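You operate a simulated robot arm through the tools that you are given. There is no shell and no other tool. Be economical: measure what you need, move in short steps, check, and stop when the job is done.

Carry out the task below with a simulated robot arm. There is one attempt and no reset: what you move stays moved.

TASK
Put the blue rack on the green-edged table away on the black-edged table.

It is judged by the outcome, as a careful person would: the job done as asked, and still so three seconds after it is handed in. It fails if anything else is knocked over, pushed out of place, dropped, spilled or broken.

THE ROBOT
A 7-joint arm with a two-finger parallel gripper, fixed in place. Base frame: the origin is at the foot of the arm, x ahead of it, y to its left, z up; the work surface is at about z = 0. Lengths are in m, angles in rad, forces in N, time in s.
With the tool pointing down near the work surface it reaches from about 0.24 to 0.62 m from the base axis. Its first joint turns from -1.152 to 1.152 rad. Payload 2.6 kg.
Tool frame: the origin (TCP) lies between the finger pads and is the grasp point; the fingertips stand 0.03 m ahead of it; z points along the fingers, y is the line along which they close. The gripper opens to 0.094 m. The fingers are 0.028 m wide and 0.01 m thick; the gripper's body (0.05 by 0.096 m) begins 0.055 m behind the TCP.
Orientation is told as [roll, pitch, yaw] about the base's x, y, z axes, in that order, counted from this pose: with the fingers straight down and closing along the base's y, the tool's x points along the base's -x, its y along +y and its z along -z.

THE INTERFACE
- The arm moves only by the tool apply_moves. Its argument "plan" is text: rows parted by semicolons, each of 7 numbers parted by spaces: the finger opening in m, from 0 to 0.094, then the shift along the tool's x, y, z in m, then the turn, a rotation vector about the tool's x, y, z in rad. In form: hand tx ty tz wx wy wz; .... A call has 1 to 10 rows; each row shifts and turns the commanded pose from where the row before left it, along the tool's axes as they then stand. A row lasts 0.2 s, in which the tool goes at most 0.05 m and 0.15 rad; a call with a longer step from one row to the next is refused whole, and so is a gripper value outside its range. A pose out of reach is approached as far as the arm can. The call stops where the force on the tool passes 40 N (or 10 N more than at its start, if that is more) or the arm is blocked; 0.2 s more then pass. The fingers move at their own pace (about 0.072 m/s each) and stop on an object; they squeeze with about 31 N. The grip force told is the motor's: it shows also when the fingers shut on nothing. Time passes only in rows, and 0.2 s behind the last, so rows that do not move let the fingers close. It gives the time, the measured TCP pose, the force on the tool (base axes), the opening and the grip force at its end, in the units of the frame above (readings bear some noise), and new pictures: "views" is both (left out), scene, wrist or none.
- Cameras (640 x 400 px; columns grow to the right, rows downward): "scene" is fixed at [0.0496, 0.4642, 0.5457]; the picture's right is [-0.43, -0.90, 0.00], its down [-0.66, 0.31, -0.69] and it looks along [0.62, -0.29, -0.73] (base axes); focal length 316 px, centre (320, 200). "wrist" rides on the gripper at [-0.037, 0, -0.058] in the tool frame; the picture's right is [0.00, -1.00, 0.00], its down [0.97, 0.00, -0.24] and it looks along [0.24, 0.00, 0.97] (tool axes); focal length 218 px, centre (320, 200).
- measure_at(camera, pixels): for up to 12 pixels [column, row] of the newest picture of that camera ("zoom" is the newest enlarged one), the place [x, y, z] in the base frame of the surface seen there, good to about 0.002 m. No time passes.
- inspect(camera, box): a new picture of the part [left, top, right, bottom] of that camera's present view, enlarged. No time passes.
- hand_in(): hands the job in; it is judged then, once.

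Work in short steps. Measure before you move; look again where a grasp or a placing could have gone wrong, and mend it. You have 60 turns and 120 pictures in all, the two below and enlarged ones among them. Open the gripper and draw the arm clear of the work before you hand the job in, unless the task says otherwise; then end with one line.

The tools are called after ">>>" by a JSON object that holds its "op" and its "data". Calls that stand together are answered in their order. apply_moves: Moves the arm, as the interface text tells. Its arguments: {"type":"object","properties":{"plan":{"type":"string"},"views":{"type":"string","enum":["both","scene","wrist","none"]}},"required":["plan"]} The other tools are called the same way: measure_at (camera, pixels) gives the place of the surface under pixels of a picture; inspect (camera, box) takes an enlarged picture of a part of a camera's view; hand_in () hands the job in.

At the start:

```text
clock: 0.0
tool_pos: [0.4678, -0.0094, 0.1856]
orientation: [0.0, 0.001, -0.001]
force: [-0.6, 0.4, 0.2]
width: 0.0939
finger_force: 0.2
```

scene: 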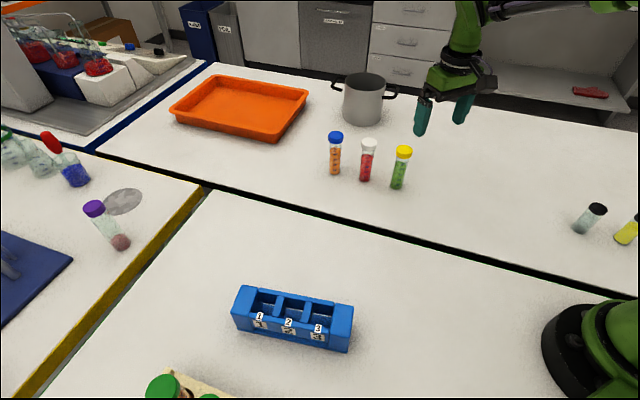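
wrist: 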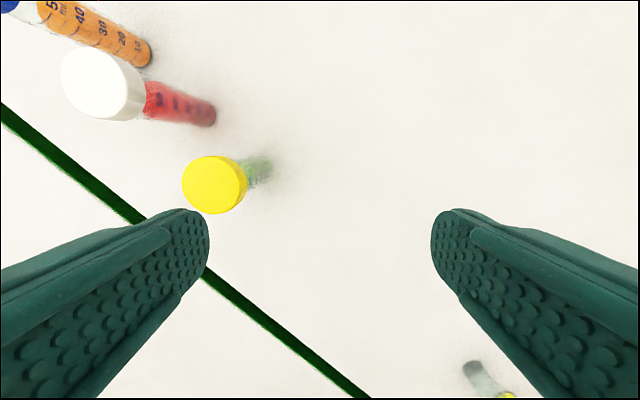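

I'll look closely at the edges and the rack to find which table is green-edged and which is black-edged.

>>> {"op": "inspect", "data": {"camera": "scene", "box": [180, 160, 640, 400]}}

>>> {"op": "inspect", "data": {"camera": "scene", "box": [0, 160, 260, 400]}}

>>> {"op": "measure_at", "data": {"camera": "scene", "pixels": [[290, 318], [240, 288], [352, 305], [235, 325], [348, 350], [335, 175], [365, 182], [398, 189], [210, 190], [330, 222], [540, 280], [290, 380]]}}

```text
1.39 times, centred on (410, 280) of scene
```

zoom: 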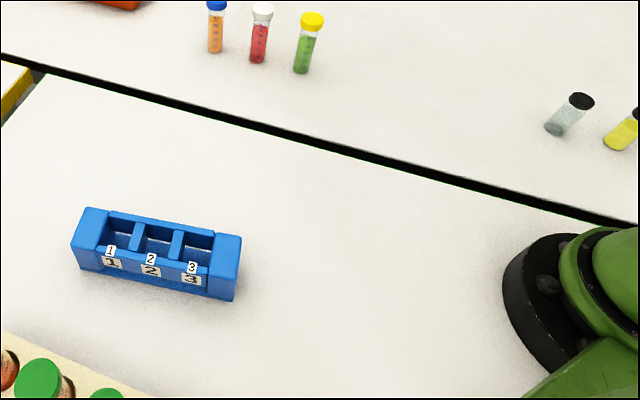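

```text
1.67 times, centred on (130, 280) of scene
```

zoom: 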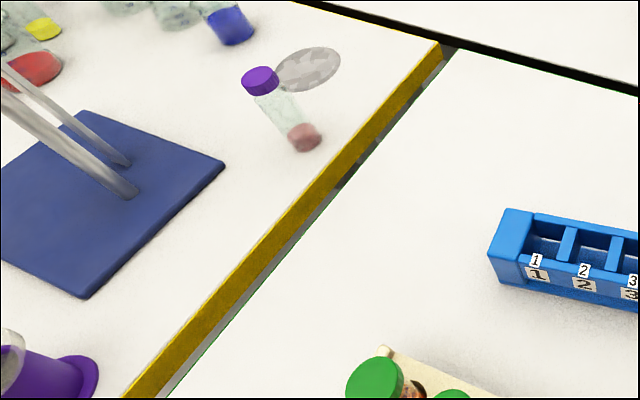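

```text
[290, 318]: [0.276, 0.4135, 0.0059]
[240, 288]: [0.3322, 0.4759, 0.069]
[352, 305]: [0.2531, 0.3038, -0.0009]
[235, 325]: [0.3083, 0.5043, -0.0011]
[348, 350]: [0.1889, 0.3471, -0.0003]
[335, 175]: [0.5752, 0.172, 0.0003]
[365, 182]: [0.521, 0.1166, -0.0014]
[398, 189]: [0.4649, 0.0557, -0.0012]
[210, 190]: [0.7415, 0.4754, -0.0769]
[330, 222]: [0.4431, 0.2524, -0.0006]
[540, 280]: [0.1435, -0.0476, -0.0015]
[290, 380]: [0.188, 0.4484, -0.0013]
```

The rack's table shows green along its left edge and in the wrist view. The far table, with the tubes and pot, has its black edge facing the camera. Next I'll measure the rack's geometry and the far table.

>>> {"op": "inspect", "data": {"camera": "scene", "box": [220, 275, 364, 365]}}

>>> {"op": "inspect", "data": {"camera": "scene", "box": [320, 120, 640, 320]}}

>>> {"op": "measure_at", "data": {"camera": "scene", "pixels": [[242, 290], [258, 290], [350, 310], [337, 306], [330, 330], [346, 335], [238, 312], [250, 316], [289, 318], [585, 232], [620, 242], [490, 200]]}}

```text
4.44 times, centred on (292, 320) of scene
```

zoom: 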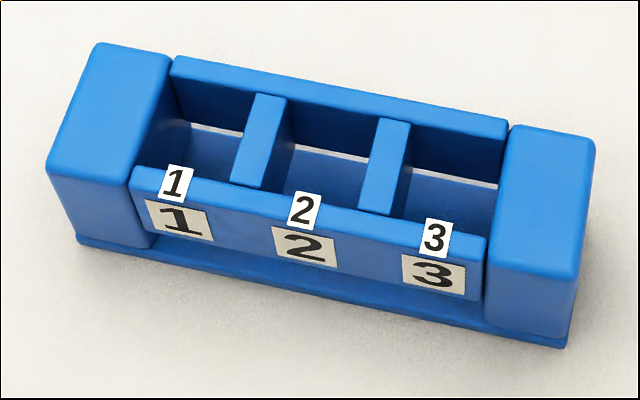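

```text
2.00 times, centred on (480, 220) of scene
```

zoom: 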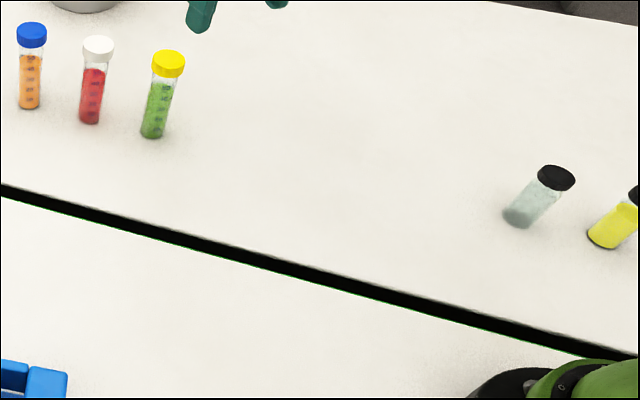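

```text
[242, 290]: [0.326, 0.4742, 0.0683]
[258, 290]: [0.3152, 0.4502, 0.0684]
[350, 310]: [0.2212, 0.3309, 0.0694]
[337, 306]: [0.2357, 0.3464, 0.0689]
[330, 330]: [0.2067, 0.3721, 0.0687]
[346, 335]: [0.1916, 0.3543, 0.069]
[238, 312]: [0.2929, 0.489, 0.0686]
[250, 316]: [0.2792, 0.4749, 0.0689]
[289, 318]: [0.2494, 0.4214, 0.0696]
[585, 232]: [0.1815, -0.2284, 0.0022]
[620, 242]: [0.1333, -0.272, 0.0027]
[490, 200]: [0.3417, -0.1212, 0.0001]
```

>>> {"op": "measure_at", "data": {"camera": "scene", "pixels": [[243, 287], [249, 314], [233, 312], [352, 308], [349, 335], [403, 151], [165, 385], [215, 398], [320, 214], [320, 218], [540, 270], [290, 300]]}}

>>> {"op": "measure_at", "data": {"camera": "wrist", "pixels": [[214, 184], [230, 290], [60, 155], [110, 180], [500, 395], [250, 330]]}}

```text
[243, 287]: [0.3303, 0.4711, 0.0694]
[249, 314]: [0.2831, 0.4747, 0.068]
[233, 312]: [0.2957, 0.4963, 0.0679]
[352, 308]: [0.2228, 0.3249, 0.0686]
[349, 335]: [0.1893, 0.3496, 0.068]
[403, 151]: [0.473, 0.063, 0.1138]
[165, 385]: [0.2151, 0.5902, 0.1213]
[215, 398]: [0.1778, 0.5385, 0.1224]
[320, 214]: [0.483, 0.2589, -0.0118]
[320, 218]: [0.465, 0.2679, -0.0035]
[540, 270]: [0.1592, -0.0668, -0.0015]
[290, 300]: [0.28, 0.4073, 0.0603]
```

```text
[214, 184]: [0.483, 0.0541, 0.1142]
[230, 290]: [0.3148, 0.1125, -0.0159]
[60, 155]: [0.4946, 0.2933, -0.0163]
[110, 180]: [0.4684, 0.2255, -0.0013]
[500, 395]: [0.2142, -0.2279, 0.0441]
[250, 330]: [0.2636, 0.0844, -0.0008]
```

The rack is centred at about (0.2595, 0.4105), its top is at 0.069 and its long axis lies at about 54°. I'll raise the arm, then carry it over to the rack.

>>> {"op": "apply_moves", "data": {"plan": "0.094 0 0 -0.03 0 0 0; 0.094 0 0 -0.03 0 0 0; 0.094 0.0208 0.042 0 0 0 0; 0.094 0.0208 0.042 0 0 0 0; 0.094 0.0208 0.042 0 0 0 0; 0.094 0.0208 0.042 0 0 0 0; 0.094 0.0208 0.042 0 0 0 0; 0.094 0.0208 0.042 0 0 0 0; 0.094 0.0208 0.042 0 0 0 0; 0.094 0.0208 0.042 0 0 0 0", "views": "none"}}

>>> {"op": "apply_moves", "data": {"plan": "0.094 0.0208 0.042 0 0 0 0; 0.094 0.0208 0.042 0 0 0 0; 0.094 0 0 0 0 0 -0.1343; 0.094 0 0 0 0 0 -0.1343; 0.094 0 0 0 0 0 -0.1343; 0.094 0 0 0 0 0 -0.1343; 0.094 0 0 0 0 0 -0.1343; 0.094 0 0 0 0 0 -0.1343; 0.094 0 0 0 0 0 -0.1343; 0.094 0 0 0 0 0 0", "views": "both"}}

```text
clock: 2.2
tool_pos: [0.3018, 0.3235, 0.2474]
orientation: [-0.001, -0.001, -0.002]
force: [0.3, 0.2, 0.5]
width: 0.0942
finger_force: 0.1
```

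```text
clock: 4.4
tool_pos: [0.2595, 0.4113, 0.2469]
orientation: [0.001, 0.001, 0.94]
force: [0.4, 0.4, -0.7]
width: 0.0939
finger_force: 0.0
```

scene: 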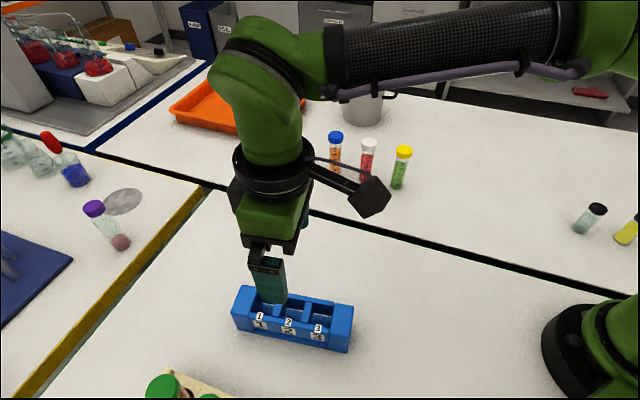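
wrist: 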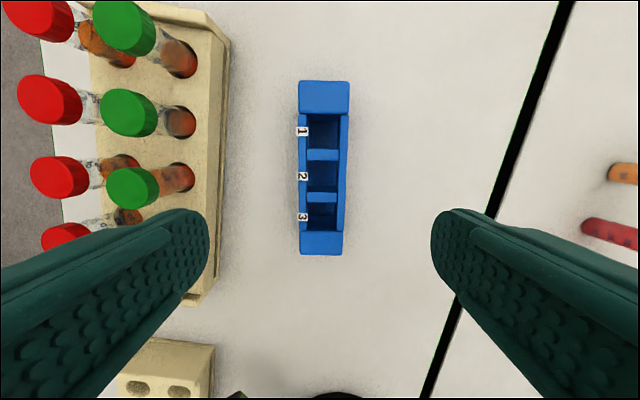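

The hand is aligned over the rack. The vial block is to the left of it (wrist view about (225,170)), so I'll check clearance and the rack centre before going down.

>>> {"op": "measure_at", "data": {"camera": "wrist", "pixels": [[130, 188], [222, 170], [210, 260], [304, 185], [343, 185], [324, 98], [322, 243], [301, 243], [342, 243], [180, 370]]}}

```text
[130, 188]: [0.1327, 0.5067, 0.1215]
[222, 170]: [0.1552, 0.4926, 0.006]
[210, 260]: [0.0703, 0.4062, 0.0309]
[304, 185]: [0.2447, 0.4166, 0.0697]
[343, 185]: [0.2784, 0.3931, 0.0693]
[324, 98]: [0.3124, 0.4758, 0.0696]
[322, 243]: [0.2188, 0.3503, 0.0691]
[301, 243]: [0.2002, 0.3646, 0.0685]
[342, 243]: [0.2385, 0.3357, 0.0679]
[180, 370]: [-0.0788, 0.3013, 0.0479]
```

Clearance is good, with the block about 0.13 m off to the side. I'll descend, with the fingertips ending at about z 0.02.

>>> {"op": "apply_moves", "data": {"plan": "0.094 0 -0.002 0.04 0 0 0; 0.094 0 0 0.04 0 0 0; 0.094 0 0 0.04 0 0 0; 0.094 0 0 0.03 0 0 0; 0.094 0 0 0.025 0 0 0; 0.094 0 0 0.024 0 0 0; 0.094 0 0 0 0 0 0"}}

```text
clock: 6.0
tool_pos: [0.2608, 0.4108, 0.0467]
orientation: [0.0, -0.002, 0.938]
force: [-0.5, 0.1, -0.1]
width: 0.0939
finger_force: 0.0
```

scene: 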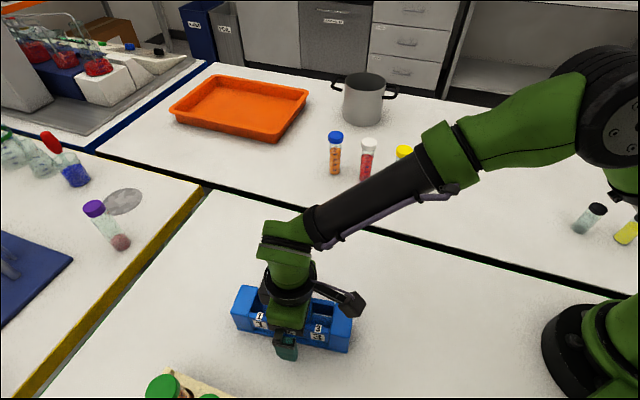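
wrist: 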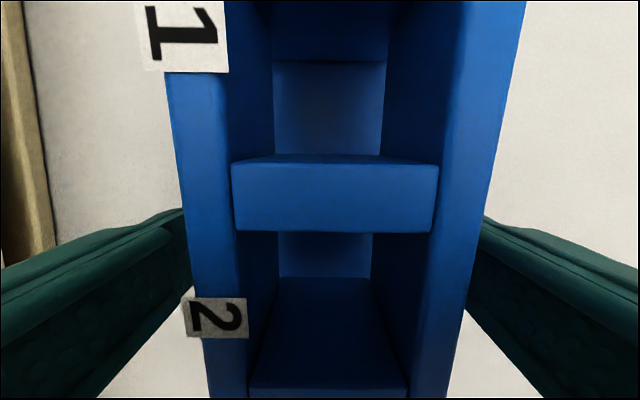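

The fingers straddle the rack's middle, so I'll close them.

>>> {"op": "apply_moves", "data": {"plan": "0.02 0 0 0 0 0 0; 0.02 0 0 0 0 0 0; 0.02 0 0 0 0 0 0; 0.02 0 0 0 0 0 0; 0.02 0 0 0 0 0 0; 0.02 0 0 -0.01 0 0 0; 0.02 0 0 -0.02 0 0 0; 0.02 0 0 -0.02 0 0 0"}}

```text
clock: 7.8
tool_pos: [0.2602, 0.4099, 0.098]
orientation: [-0.001, 0.002, 0.937]
force: [-0.8, -0.1, -2.0]
width: 0.0513
finger_force: 31.1
```

scene: 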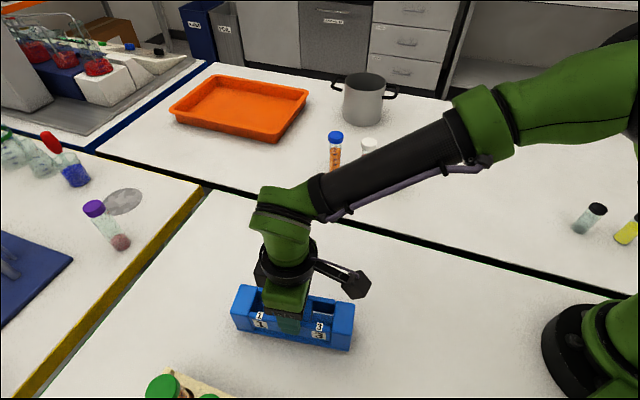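
wrist: 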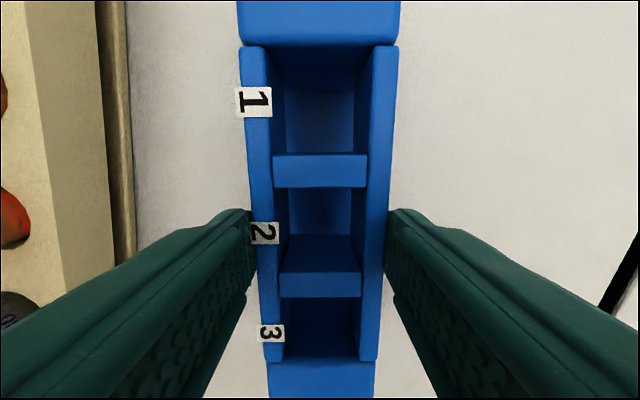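

The grip reads 31 N at an opening of 0.051, but the rack looks unmoved in the scene. I'll check whether it slipped.

>>> {"op": "measure_at", "data": {"camera": "wrist", "pixels": [[320, 20], [320, 170], [320, 283], [255, 160], [383, 160], [320, 380], [248, 60], [390, 60], [248, 20], [393, 20]]}}

>>> {"op": "inspect", "data": {"camera": "scene", "box": [220, 270, 380, 370]}}

```text
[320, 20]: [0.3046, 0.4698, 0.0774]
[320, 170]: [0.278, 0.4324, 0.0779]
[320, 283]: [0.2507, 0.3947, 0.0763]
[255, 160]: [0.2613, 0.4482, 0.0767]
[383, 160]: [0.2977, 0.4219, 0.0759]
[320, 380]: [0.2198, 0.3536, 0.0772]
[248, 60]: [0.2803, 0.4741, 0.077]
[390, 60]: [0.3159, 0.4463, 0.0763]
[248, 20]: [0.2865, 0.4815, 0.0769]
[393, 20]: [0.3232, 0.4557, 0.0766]
```

```text
4.00 times, centred on (300, 320) of scene
```

zoom: 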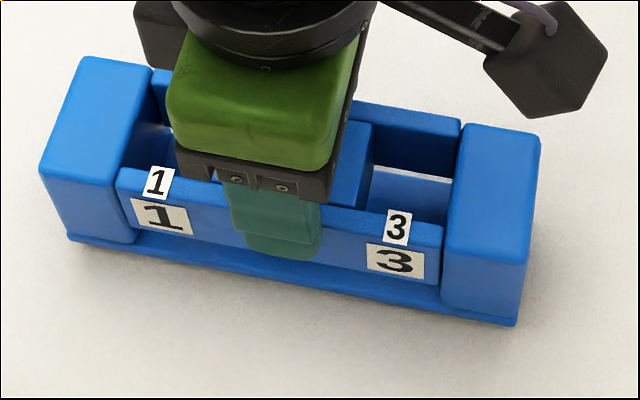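

The rack rose only about 8 mm while the hand rose about 50 mm, so it slid. I'll lower back so it rests and can be regripped, then see how it behaves.

>>> {"op": "apply_moves", "data": {"plan": "0.02 0 0 0 0 0 0; 0.02 0 0 0 0 0 0", "views": "wrist"}}

>>> {"op": "measure_at", "data": {"camera": "wrist", "pixels": [[320, 20], [320, 170], [320, 283], [255, 160], [383, 160], [320, 380]]}}

```text
clock: 8.4
tool_pos: [0.2606, 0.4084, 0.0968]
orientation: [0.001, 0.001, 0.937]
force: [0.3, -0.1, -1.5]
width: 0.0519
finger_force: 30.5
```

wrist: 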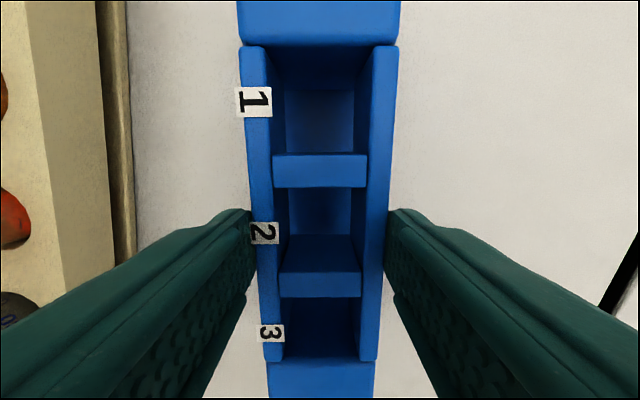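

```text
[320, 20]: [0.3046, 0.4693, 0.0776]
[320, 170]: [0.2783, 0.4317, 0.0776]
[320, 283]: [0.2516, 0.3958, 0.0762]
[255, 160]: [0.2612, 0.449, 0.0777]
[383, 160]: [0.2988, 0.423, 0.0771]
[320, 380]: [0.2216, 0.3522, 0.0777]
```

It's now stable, but held by only about 10 mm of overlap. I'll set it down, reopen, go down, close for longer and then lift slowly.

>>> {"op": "apply_moves", "data": {"plan": "0.02 0 0 0.004 0 0 0; 0.02 0 0 0.004 0 0 0; 0.02 0 0 0.001 0 0 0; 0.094 0 0 0 0 0 0; 0.094 0 0 0 0 0 0; 0.094 0 0 0 0 0 0; 0.094 0 0 0.02 0 0 0; 0.094 0 0 0.02 0 0 0; 0.094 0 0 0 0 0 0", "views": "wrist"}}

>>> {"op": "apply_moves", "data": {"plan": "0.02 0 0 0 0 0 0; 0.02 0 0 0 0 0 0; 0.02 0 0 0 0 0 0; 0.02 0 0 0 0 0 0; 0.02 0 0 0 0 0 0; 0.02 0 0 0 0 0 0; 0.02 0 0 0 0 0 0; 0.02 0 0 0 0 0 0", "views": "both"}}

```text
clock: 10.4
tool_pos: [0.2622, 0.408, 0.0462]
orientation: [0.0, 0.001, 0.939]
force: [0.3, -0.4, 0.2]
width: 0.0941
finger_force: 0.1
```

wrist: 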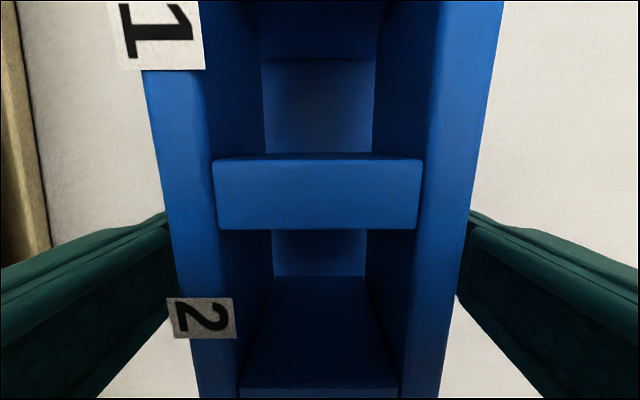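

```text
clock: 12.2
tool_pos: [0.2609, 0.4081, 0.0463]
orientation: [0.0, 0.001, 0.938]
force: [-0.8, -0.2, -0.5]
width: 0.0562
finger_force: 30.8
```

scene: 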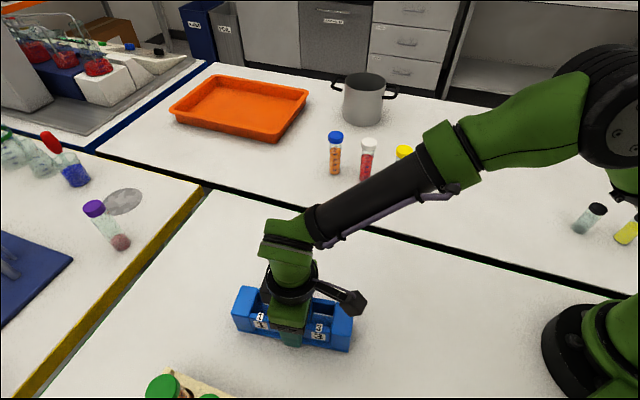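
wrist: 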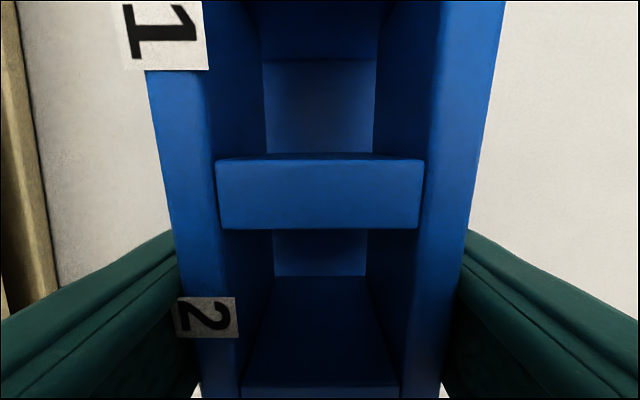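

The opening is 0.056 down here, against 0.051 near the top, so the tips are likely catching the lower flange. I'll regrip about 16 mm higher, on the upper wall only.

>>> {"op": "apply_moves", "data": {"plan": "0.094 0 0 0 0 0 0; 0.094 0 0 0 0 0 0; 0.094 0 0 -0.016 0 0 0; 0.094 0 0 0 0 0 0; 0.02 0 0 0 0 0 0; 0.02 0 0 0 0 0 0; 0.02 0 0 0 0 0 0; 0.02 0 0 0 0 0 0; 0.02 0 0 0 0 0 0; 0.02 0 0 0 0 0 0", "views": "none"}}

>>> {"op": "apply_moves", "data": {"plan": "0.02 0 0 -0.005 0 0 0; 0.02 0 0 -0.005 0 0 0; 0.02 0 0 -0.005 0 0 0; 0.02 0 0 0 0 0 0", "views": "both"}}

>>> {"op": "measure_at", "data": {"camera": "wrist", "pixels": [[320, 20], [320, 190], [240, 20], [400, 20], [320, 320]]}}

```text
clock: 14.4
tool_pos: [0.2612, 0.4087, 0.0635]
orientation: [-0.001, -0.001, 0.938]
force: [0.0, -1.3, 3.0]
width: 0.0563
finger_force: 30.9
```

```text
clock: 15.4
tool_pos: [0.2612, 0.4102, 0.0787]
orientation: [-0.002, 0.001, 0.94]
force: [-1.0, 0.1, -1.2]
width: 0.056
finger_force: 30.8
```

scene: 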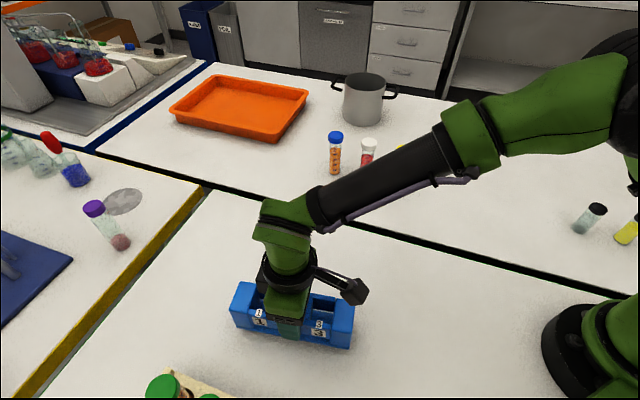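
wrist: 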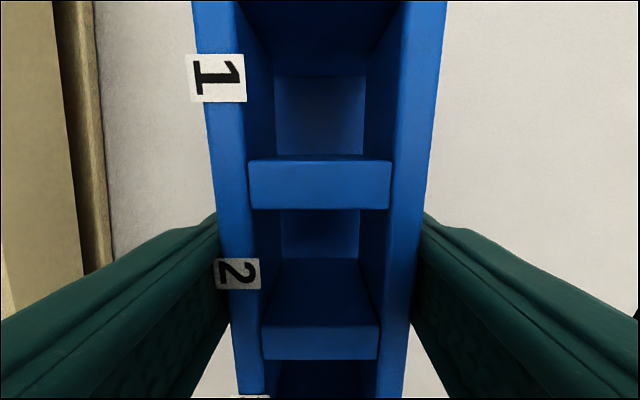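

```text
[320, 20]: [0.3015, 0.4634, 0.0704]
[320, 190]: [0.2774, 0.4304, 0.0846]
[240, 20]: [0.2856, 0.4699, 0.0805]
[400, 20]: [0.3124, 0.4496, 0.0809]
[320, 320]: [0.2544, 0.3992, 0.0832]
```

It rose about 13–15 mm with the hand this time. I'll keep lifting slowly and check for slip.

>>> {"op": "apply_moves", "data": {"plan": "0.02 0 0 -0.007 0 0 0; 0.02 0 0 -0.007 0 0 0; 0.02 0 0 -0.007 0 0 0; 0.02 0 0 -0.007 0 0 0; 0.02 0 0 -0.007 0 0 0; 0.02 0 0 0 0 0 0", "views": "both"}}

>>> {"op": "measure_at", "data": {"camera": "wrist", "pixels": [[320, 190], [240, 20], [400, 20], [320, 320]]}}

```text
clock: 16.8
tool_pos: [0.2634, 0.4084, 0.1135]
orientation: [-0.001, -0.002, 0.939]
force: [-0.8, -0.3, -1.9]
width: 0.0559
finger_force: 31.0
```

scene: 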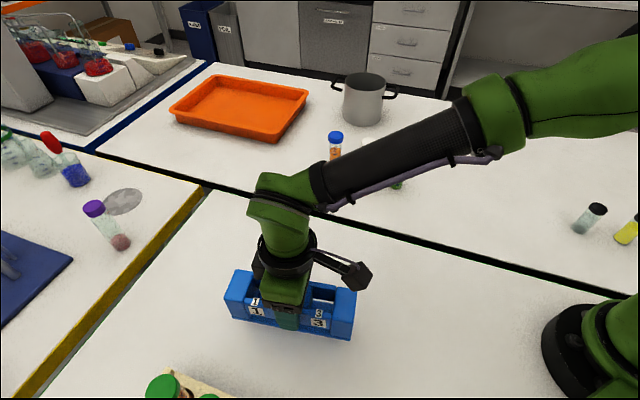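
wrist: 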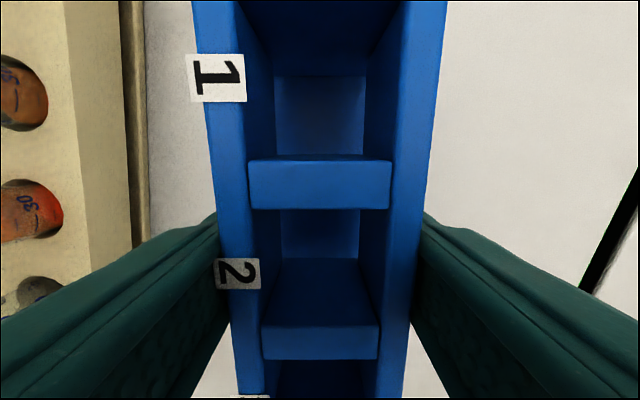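

```text
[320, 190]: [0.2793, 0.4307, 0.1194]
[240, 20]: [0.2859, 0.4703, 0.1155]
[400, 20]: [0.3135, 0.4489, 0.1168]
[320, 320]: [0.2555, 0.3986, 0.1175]
```

No slip: the top is at about 0.118 and the tracking is exact. I'll lift higher, then turn the rack (yaw to 0) above everything.

>>> {"op": "apply_moves", "data": {"plan": "0.02 0 0 -0.015 0 0 0; 0.02 0 0 -0.02 0 0 0; 0.02 0 0 -0.025 0 0 0; 0.02 0 0 -0.025 0 0 0; 0.02 0 0 -0.025 0 0 0; 0.02 0 0 -0.015 0 0 0; 0.02 0 0 0 0 0 0", "views": "none"}}

>>> {"op": "apply_moves", "data": {"plan": "0.02 0 0 0 0 0 0.094; 0.02 0 0 0 0 0 0.094; 0.02 0 0 0 0 0 0.094; 0.02 0 0 0 0 0 0.094; 0.02 0 0 0 0 0 0.094; 0.02 0 0 0 0 0 0.094; 0.02 0 0 0 0 0 0.094; 0.02 0 0 0 0 0 0.094; 0.02 0 0 0 0 0 0.094; 0.02 0 0 0 0 0 0.094", "views": "both"}}

```text
clock: 18.4
tool_pos: [0.2627, 0.4093, 0.2387]
orientation: [0.0, 0.0, 0.942]
force: [-0.6, 0.7, -2.1]
width: 0.0559
finger_force: 30.8
```

```text
clock: 20.6
tool_pos: [0.2612, 0.4092, 0.2375]
orientation: [0.0, -0.002, -0.004]
force: [-0.4, -0.2, -2.2]
width: 0.0561
finger_force: 31.1
```

scene: 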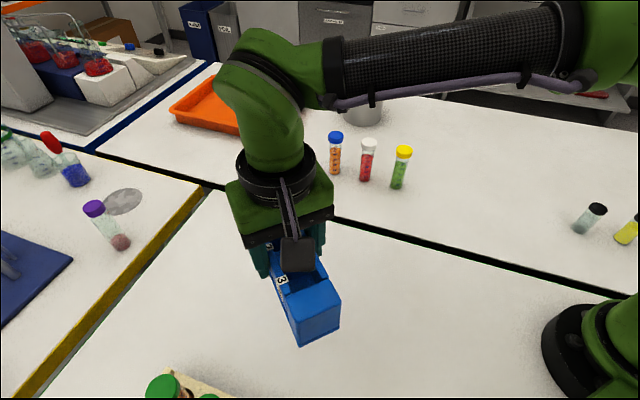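
wrist: 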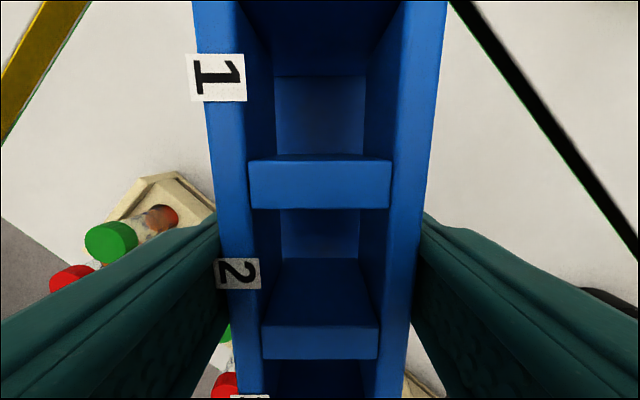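

The grip is steady. I'll carry it across to the free spot on the black-edged table at about (0.38, -0.16), travelling above the tubes.

>>> {"op": "apply_moves", "data": {"plan": "0.02 -0.0062 -0.03 0 0 0 0; 0.02 -0.0062 -0.03 0 0 0 0; 0.02 -0.0062 -0.03 0 0 0 0; 0.02 -0.0062 -0.03 0 0 0 0; 0.02 -0.0062 -0.03 0 0 0 0; 0.02 -0.0062 -0.03 0 0 0 0; 0.02 -0.0062 -0.03 0 0 0 0; 0.02 -0.0062 -0.03 0 0 0 0; 0.02 -0.0062 -0.03 0 0 0 0; 0.02 -0.0062 -0.03 0 0 0 0", "views": "none"}}

>>> {"op": "apply_moves", "data": {"plan": "0.02 -0.0062 -0.03 0 0 0 0; 0.02 -0.0062 -0.03 0 0 0 0; 0.02 -0.0062 -0.03 0 0 0 0; 0.02 -0.0062 -0.03 0 0 0 0; 0.02 -0.0062 -0.03 0 0 0 0; 0.02 -0.0062 -0.03 0 0 0 0; 0.02 -0.0062 -0.03 0 0 0 0; 0.02 -0.0062 -0.03 0 0 0 0; 0.02 -0.0062 -0.03 0 0 0 0; 0.02 0 0 0 0 0 0", "views": "both"}}

```text
clock: 22.8
tool_pos: [0.3253, 0.1086, 0.2367]
orientation: [0.0, 0.001, -0.001]
force: [-0.2, 0.4, -1.6]
width: 0.056
finger_force: 30.7
```

```text
clock: 25.0
tool_pos: [0.3812, -0.1594, 0.2391]
orientation: [0.001, 0.0, -0.003]
force: [0.4, 0.3, -2.6]
width: 0.0562
finger_force: 31.1
```

scene: 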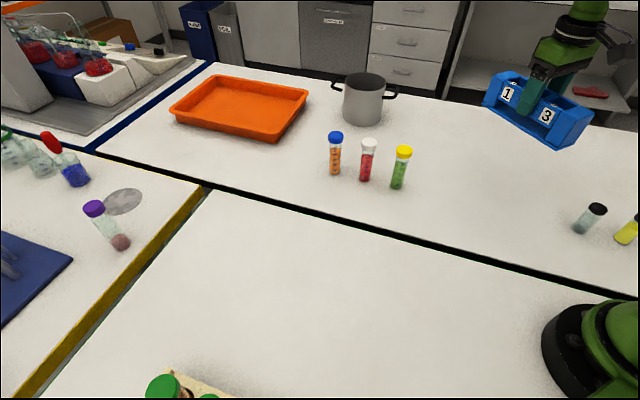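
wrist: 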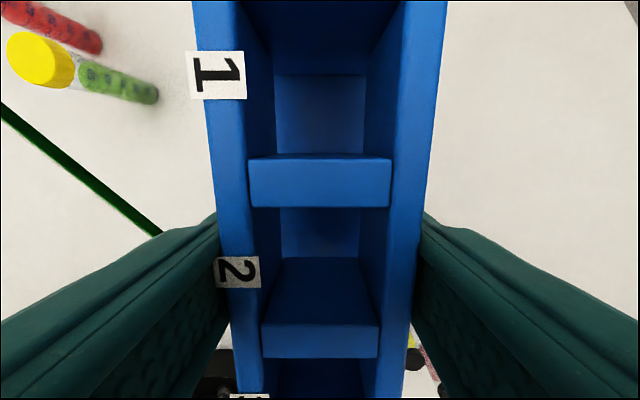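

The rack is over the free area. I'll check what lies near the landing footprint.

>>> {"op": "measure_at", "data": {"camera": "wrist", "pixels": [[412, 345], [415, 358], [428, 355], [440, 390], [150, 230], [500, 150], [180, 150]]}}

>>> {"op": "inspect", "data": {"camera": "scene", "box": [440, 60, 640, 260]}}

>>> {"op": "inspect", "data": {"camera": "wrist", "box": [360, 280, 520, 400]}}

```text
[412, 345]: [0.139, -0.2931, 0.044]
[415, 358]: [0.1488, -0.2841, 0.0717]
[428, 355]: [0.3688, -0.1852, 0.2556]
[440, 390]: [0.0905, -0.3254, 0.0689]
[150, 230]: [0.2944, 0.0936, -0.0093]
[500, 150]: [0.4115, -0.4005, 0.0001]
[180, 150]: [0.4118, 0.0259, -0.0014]
```

```text
2.00 times, centred on (540, 160) of scene
```

zoom: 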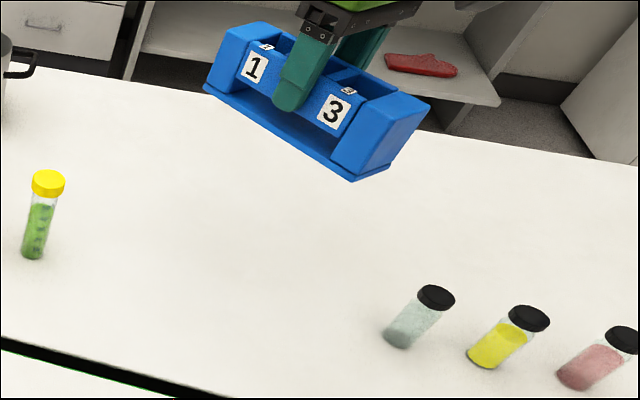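

```text
3.33 times, centred on (440, 340) of wrist
```

zoom: 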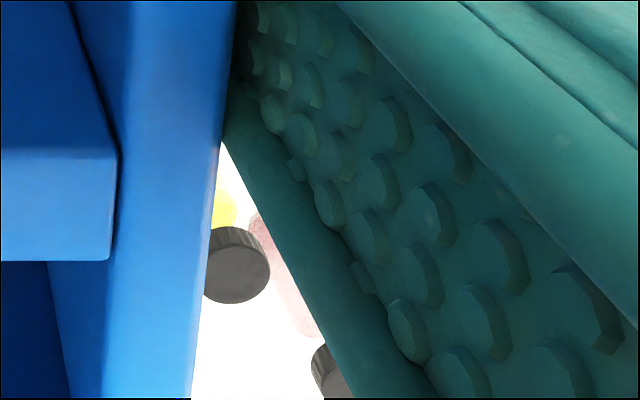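

The area is clear. I'll descend to just above the table, then ease down.

>>> {"op": "apply_moves", "data": {"plan": "0.02 0 0 0.03 0 0 0; 0.02 0 0 0.03 0 0 0; 0.02 0 0 0.03 0 0 0; 0.02 0 0 0.03 0 0 0; 0.02 0 0 0.025 0 0 0; 0.02 0 0 0.012 0 0 0; 0.02 0 0 0.008 0 0 0; 0.02 0 0 0.004 0 0 0; 0.02 0 0 0 0 0 0", "views": "scene"}}

```text
clock: 27.0
tool_pos: [0.3776, -0.1603, 0.0696]
orientation: [0.001, -0.001, -0.002]
force: [-0.5, 0.9, -2.2]
width: 0.0563
finger_force: 30.6
```

scene: 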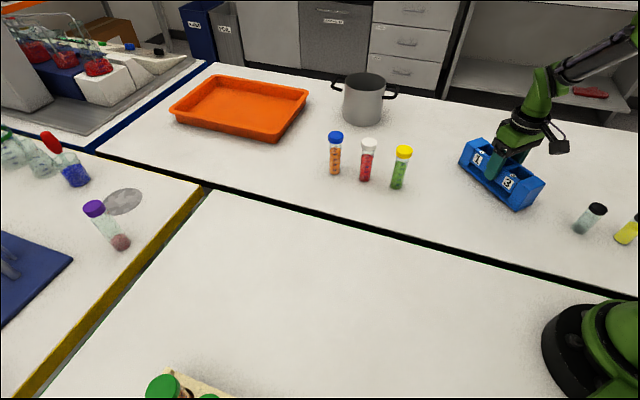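

It still hangs about 5 mm up (force -2.2 N). I'll ease down until it touches.

>>> {"op": "apply_moves", "data": {"plan": "0.02 0 0 0.002 0 0 0; 0.02 0 0 0.002 0 0 0; 0.02 0 0 0.001 0 0 0; 0.02 0 0 0.001 0 0 0; 0.02 0 0 0 0 0 0", "views": "none"}}

```text
clock: 28.2
tool_pos: [0.3789, -0.1599, 0.0623]
orientation: [0.0, 0.001, -0.001]
force: [1.2, -0.5, -3.4]
width: 0.0559
finger_force: 31.1
```

>>> {"op": "apply_moves", "data": {"plan": "0.02 0 0 0.001 0 0 0; 0.02 0 0 0 0 0 0", "views": "both"}}

>>> {"op": "measure_at", "data": {"camera": "scene", "pixels": [[473, 147], [530, 182], [477, 145], [525, 189]]}}

>>> {"op": "inspect", "data": {"camera": "scene", "box": [440, 110, 580, 230]}}

```text
clock: 28.8
tool_pos: [0.3788, -0.1591, 0.0624]
orientation: [0.001, -0.001, -0.003]
force: [-0.1, 0.6, 2.6]
width: 0.0561
finger_force: 30.6
```

scene: 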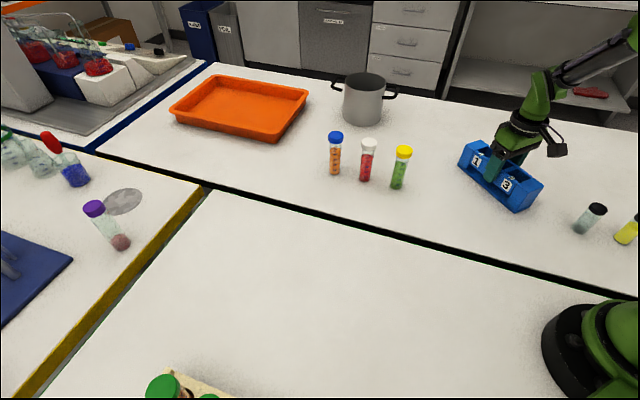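
wrist: 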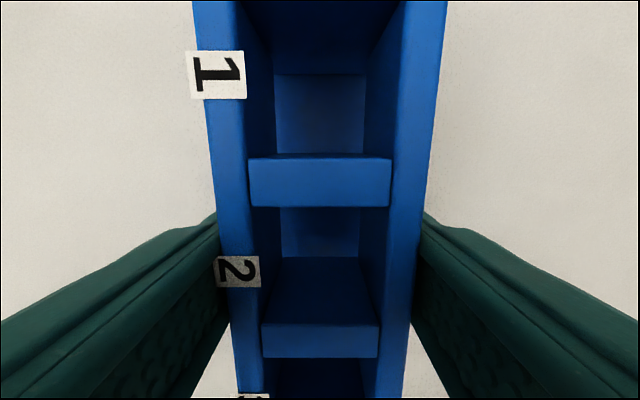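

```text
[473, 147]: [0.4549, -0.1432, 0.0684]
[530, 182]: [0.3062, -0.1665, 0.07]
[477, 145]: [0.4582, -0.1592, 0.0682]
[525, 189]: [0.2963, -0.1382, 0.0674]
```

```text
3.33 times, centred on (510, 170) of scene
```

zoom: 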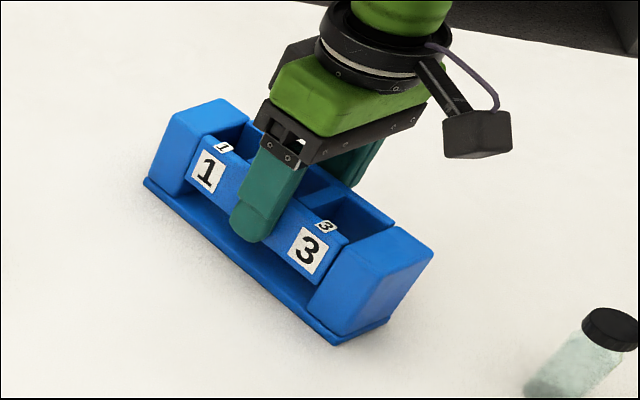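

The top is at 0.068–0.070 and the force is now upward (+2.6 N), so the rack is resting on the table. I'll open and withdraw straight up.

>>> {"op": "apply_moves", "data": {"plan": "0.094 0 0 0 0 0 0; 0.094 0 0 0 0 0 0; 0.094 0 0 0 0 0 0; 0.094 0 0 -0.015 0 0 0; 0.094 0 0 -0.03 0 0 0; 0.094 0 0 -0.04 0 0 0; 0.094 0 0 -0.04 0 0 0; 0.094 0 0 -0.04 0 0 0; 0.094 0 0 0 0 0 0", "views": "both"}}

>>> {"op": "measure_at", "data": {"camera": "scene", "pixels": [[473, 147], [530, 182], [477, 145], [525, 189], [500, 170]]}}

```text
clock: 30.8
tool_pos: [0.378, -0.1615, 0.2283]
orientation: [0.0, 0.0, -0.001]
force: [-0.4, -0.6, -0.3]
width: 0.0938
finger_force: 0.1
```

scene: 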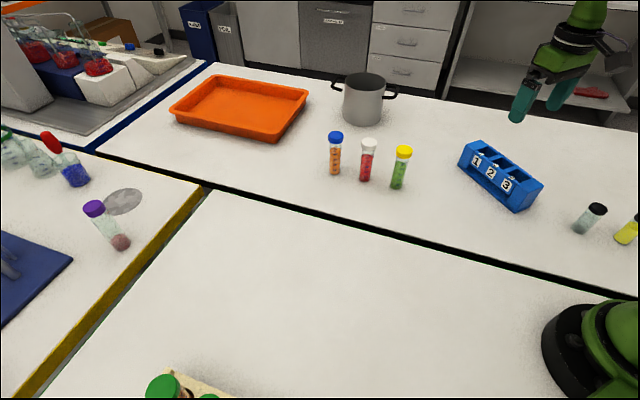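
wrist: 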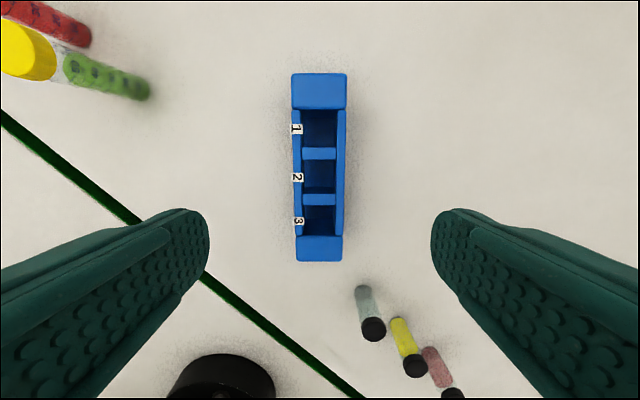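

```text
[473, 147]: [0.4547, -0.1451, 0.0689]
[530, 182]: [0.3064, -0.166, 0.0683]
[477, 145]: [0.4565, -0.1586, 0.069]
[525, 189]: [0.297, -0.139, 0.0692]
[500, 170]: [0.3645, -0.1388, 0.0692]
```

The rack stands level on the black-edged table, nothing else has moved, and the arm is clear above it.

>>> {"op": "hand_in", "data": {}}

```text
The job is handed in.
```

The blue rack now stands upright in a clear spot on the black-edged table, nothing else was disturbed, and the job is handed in with the gripper open and the arm clear.
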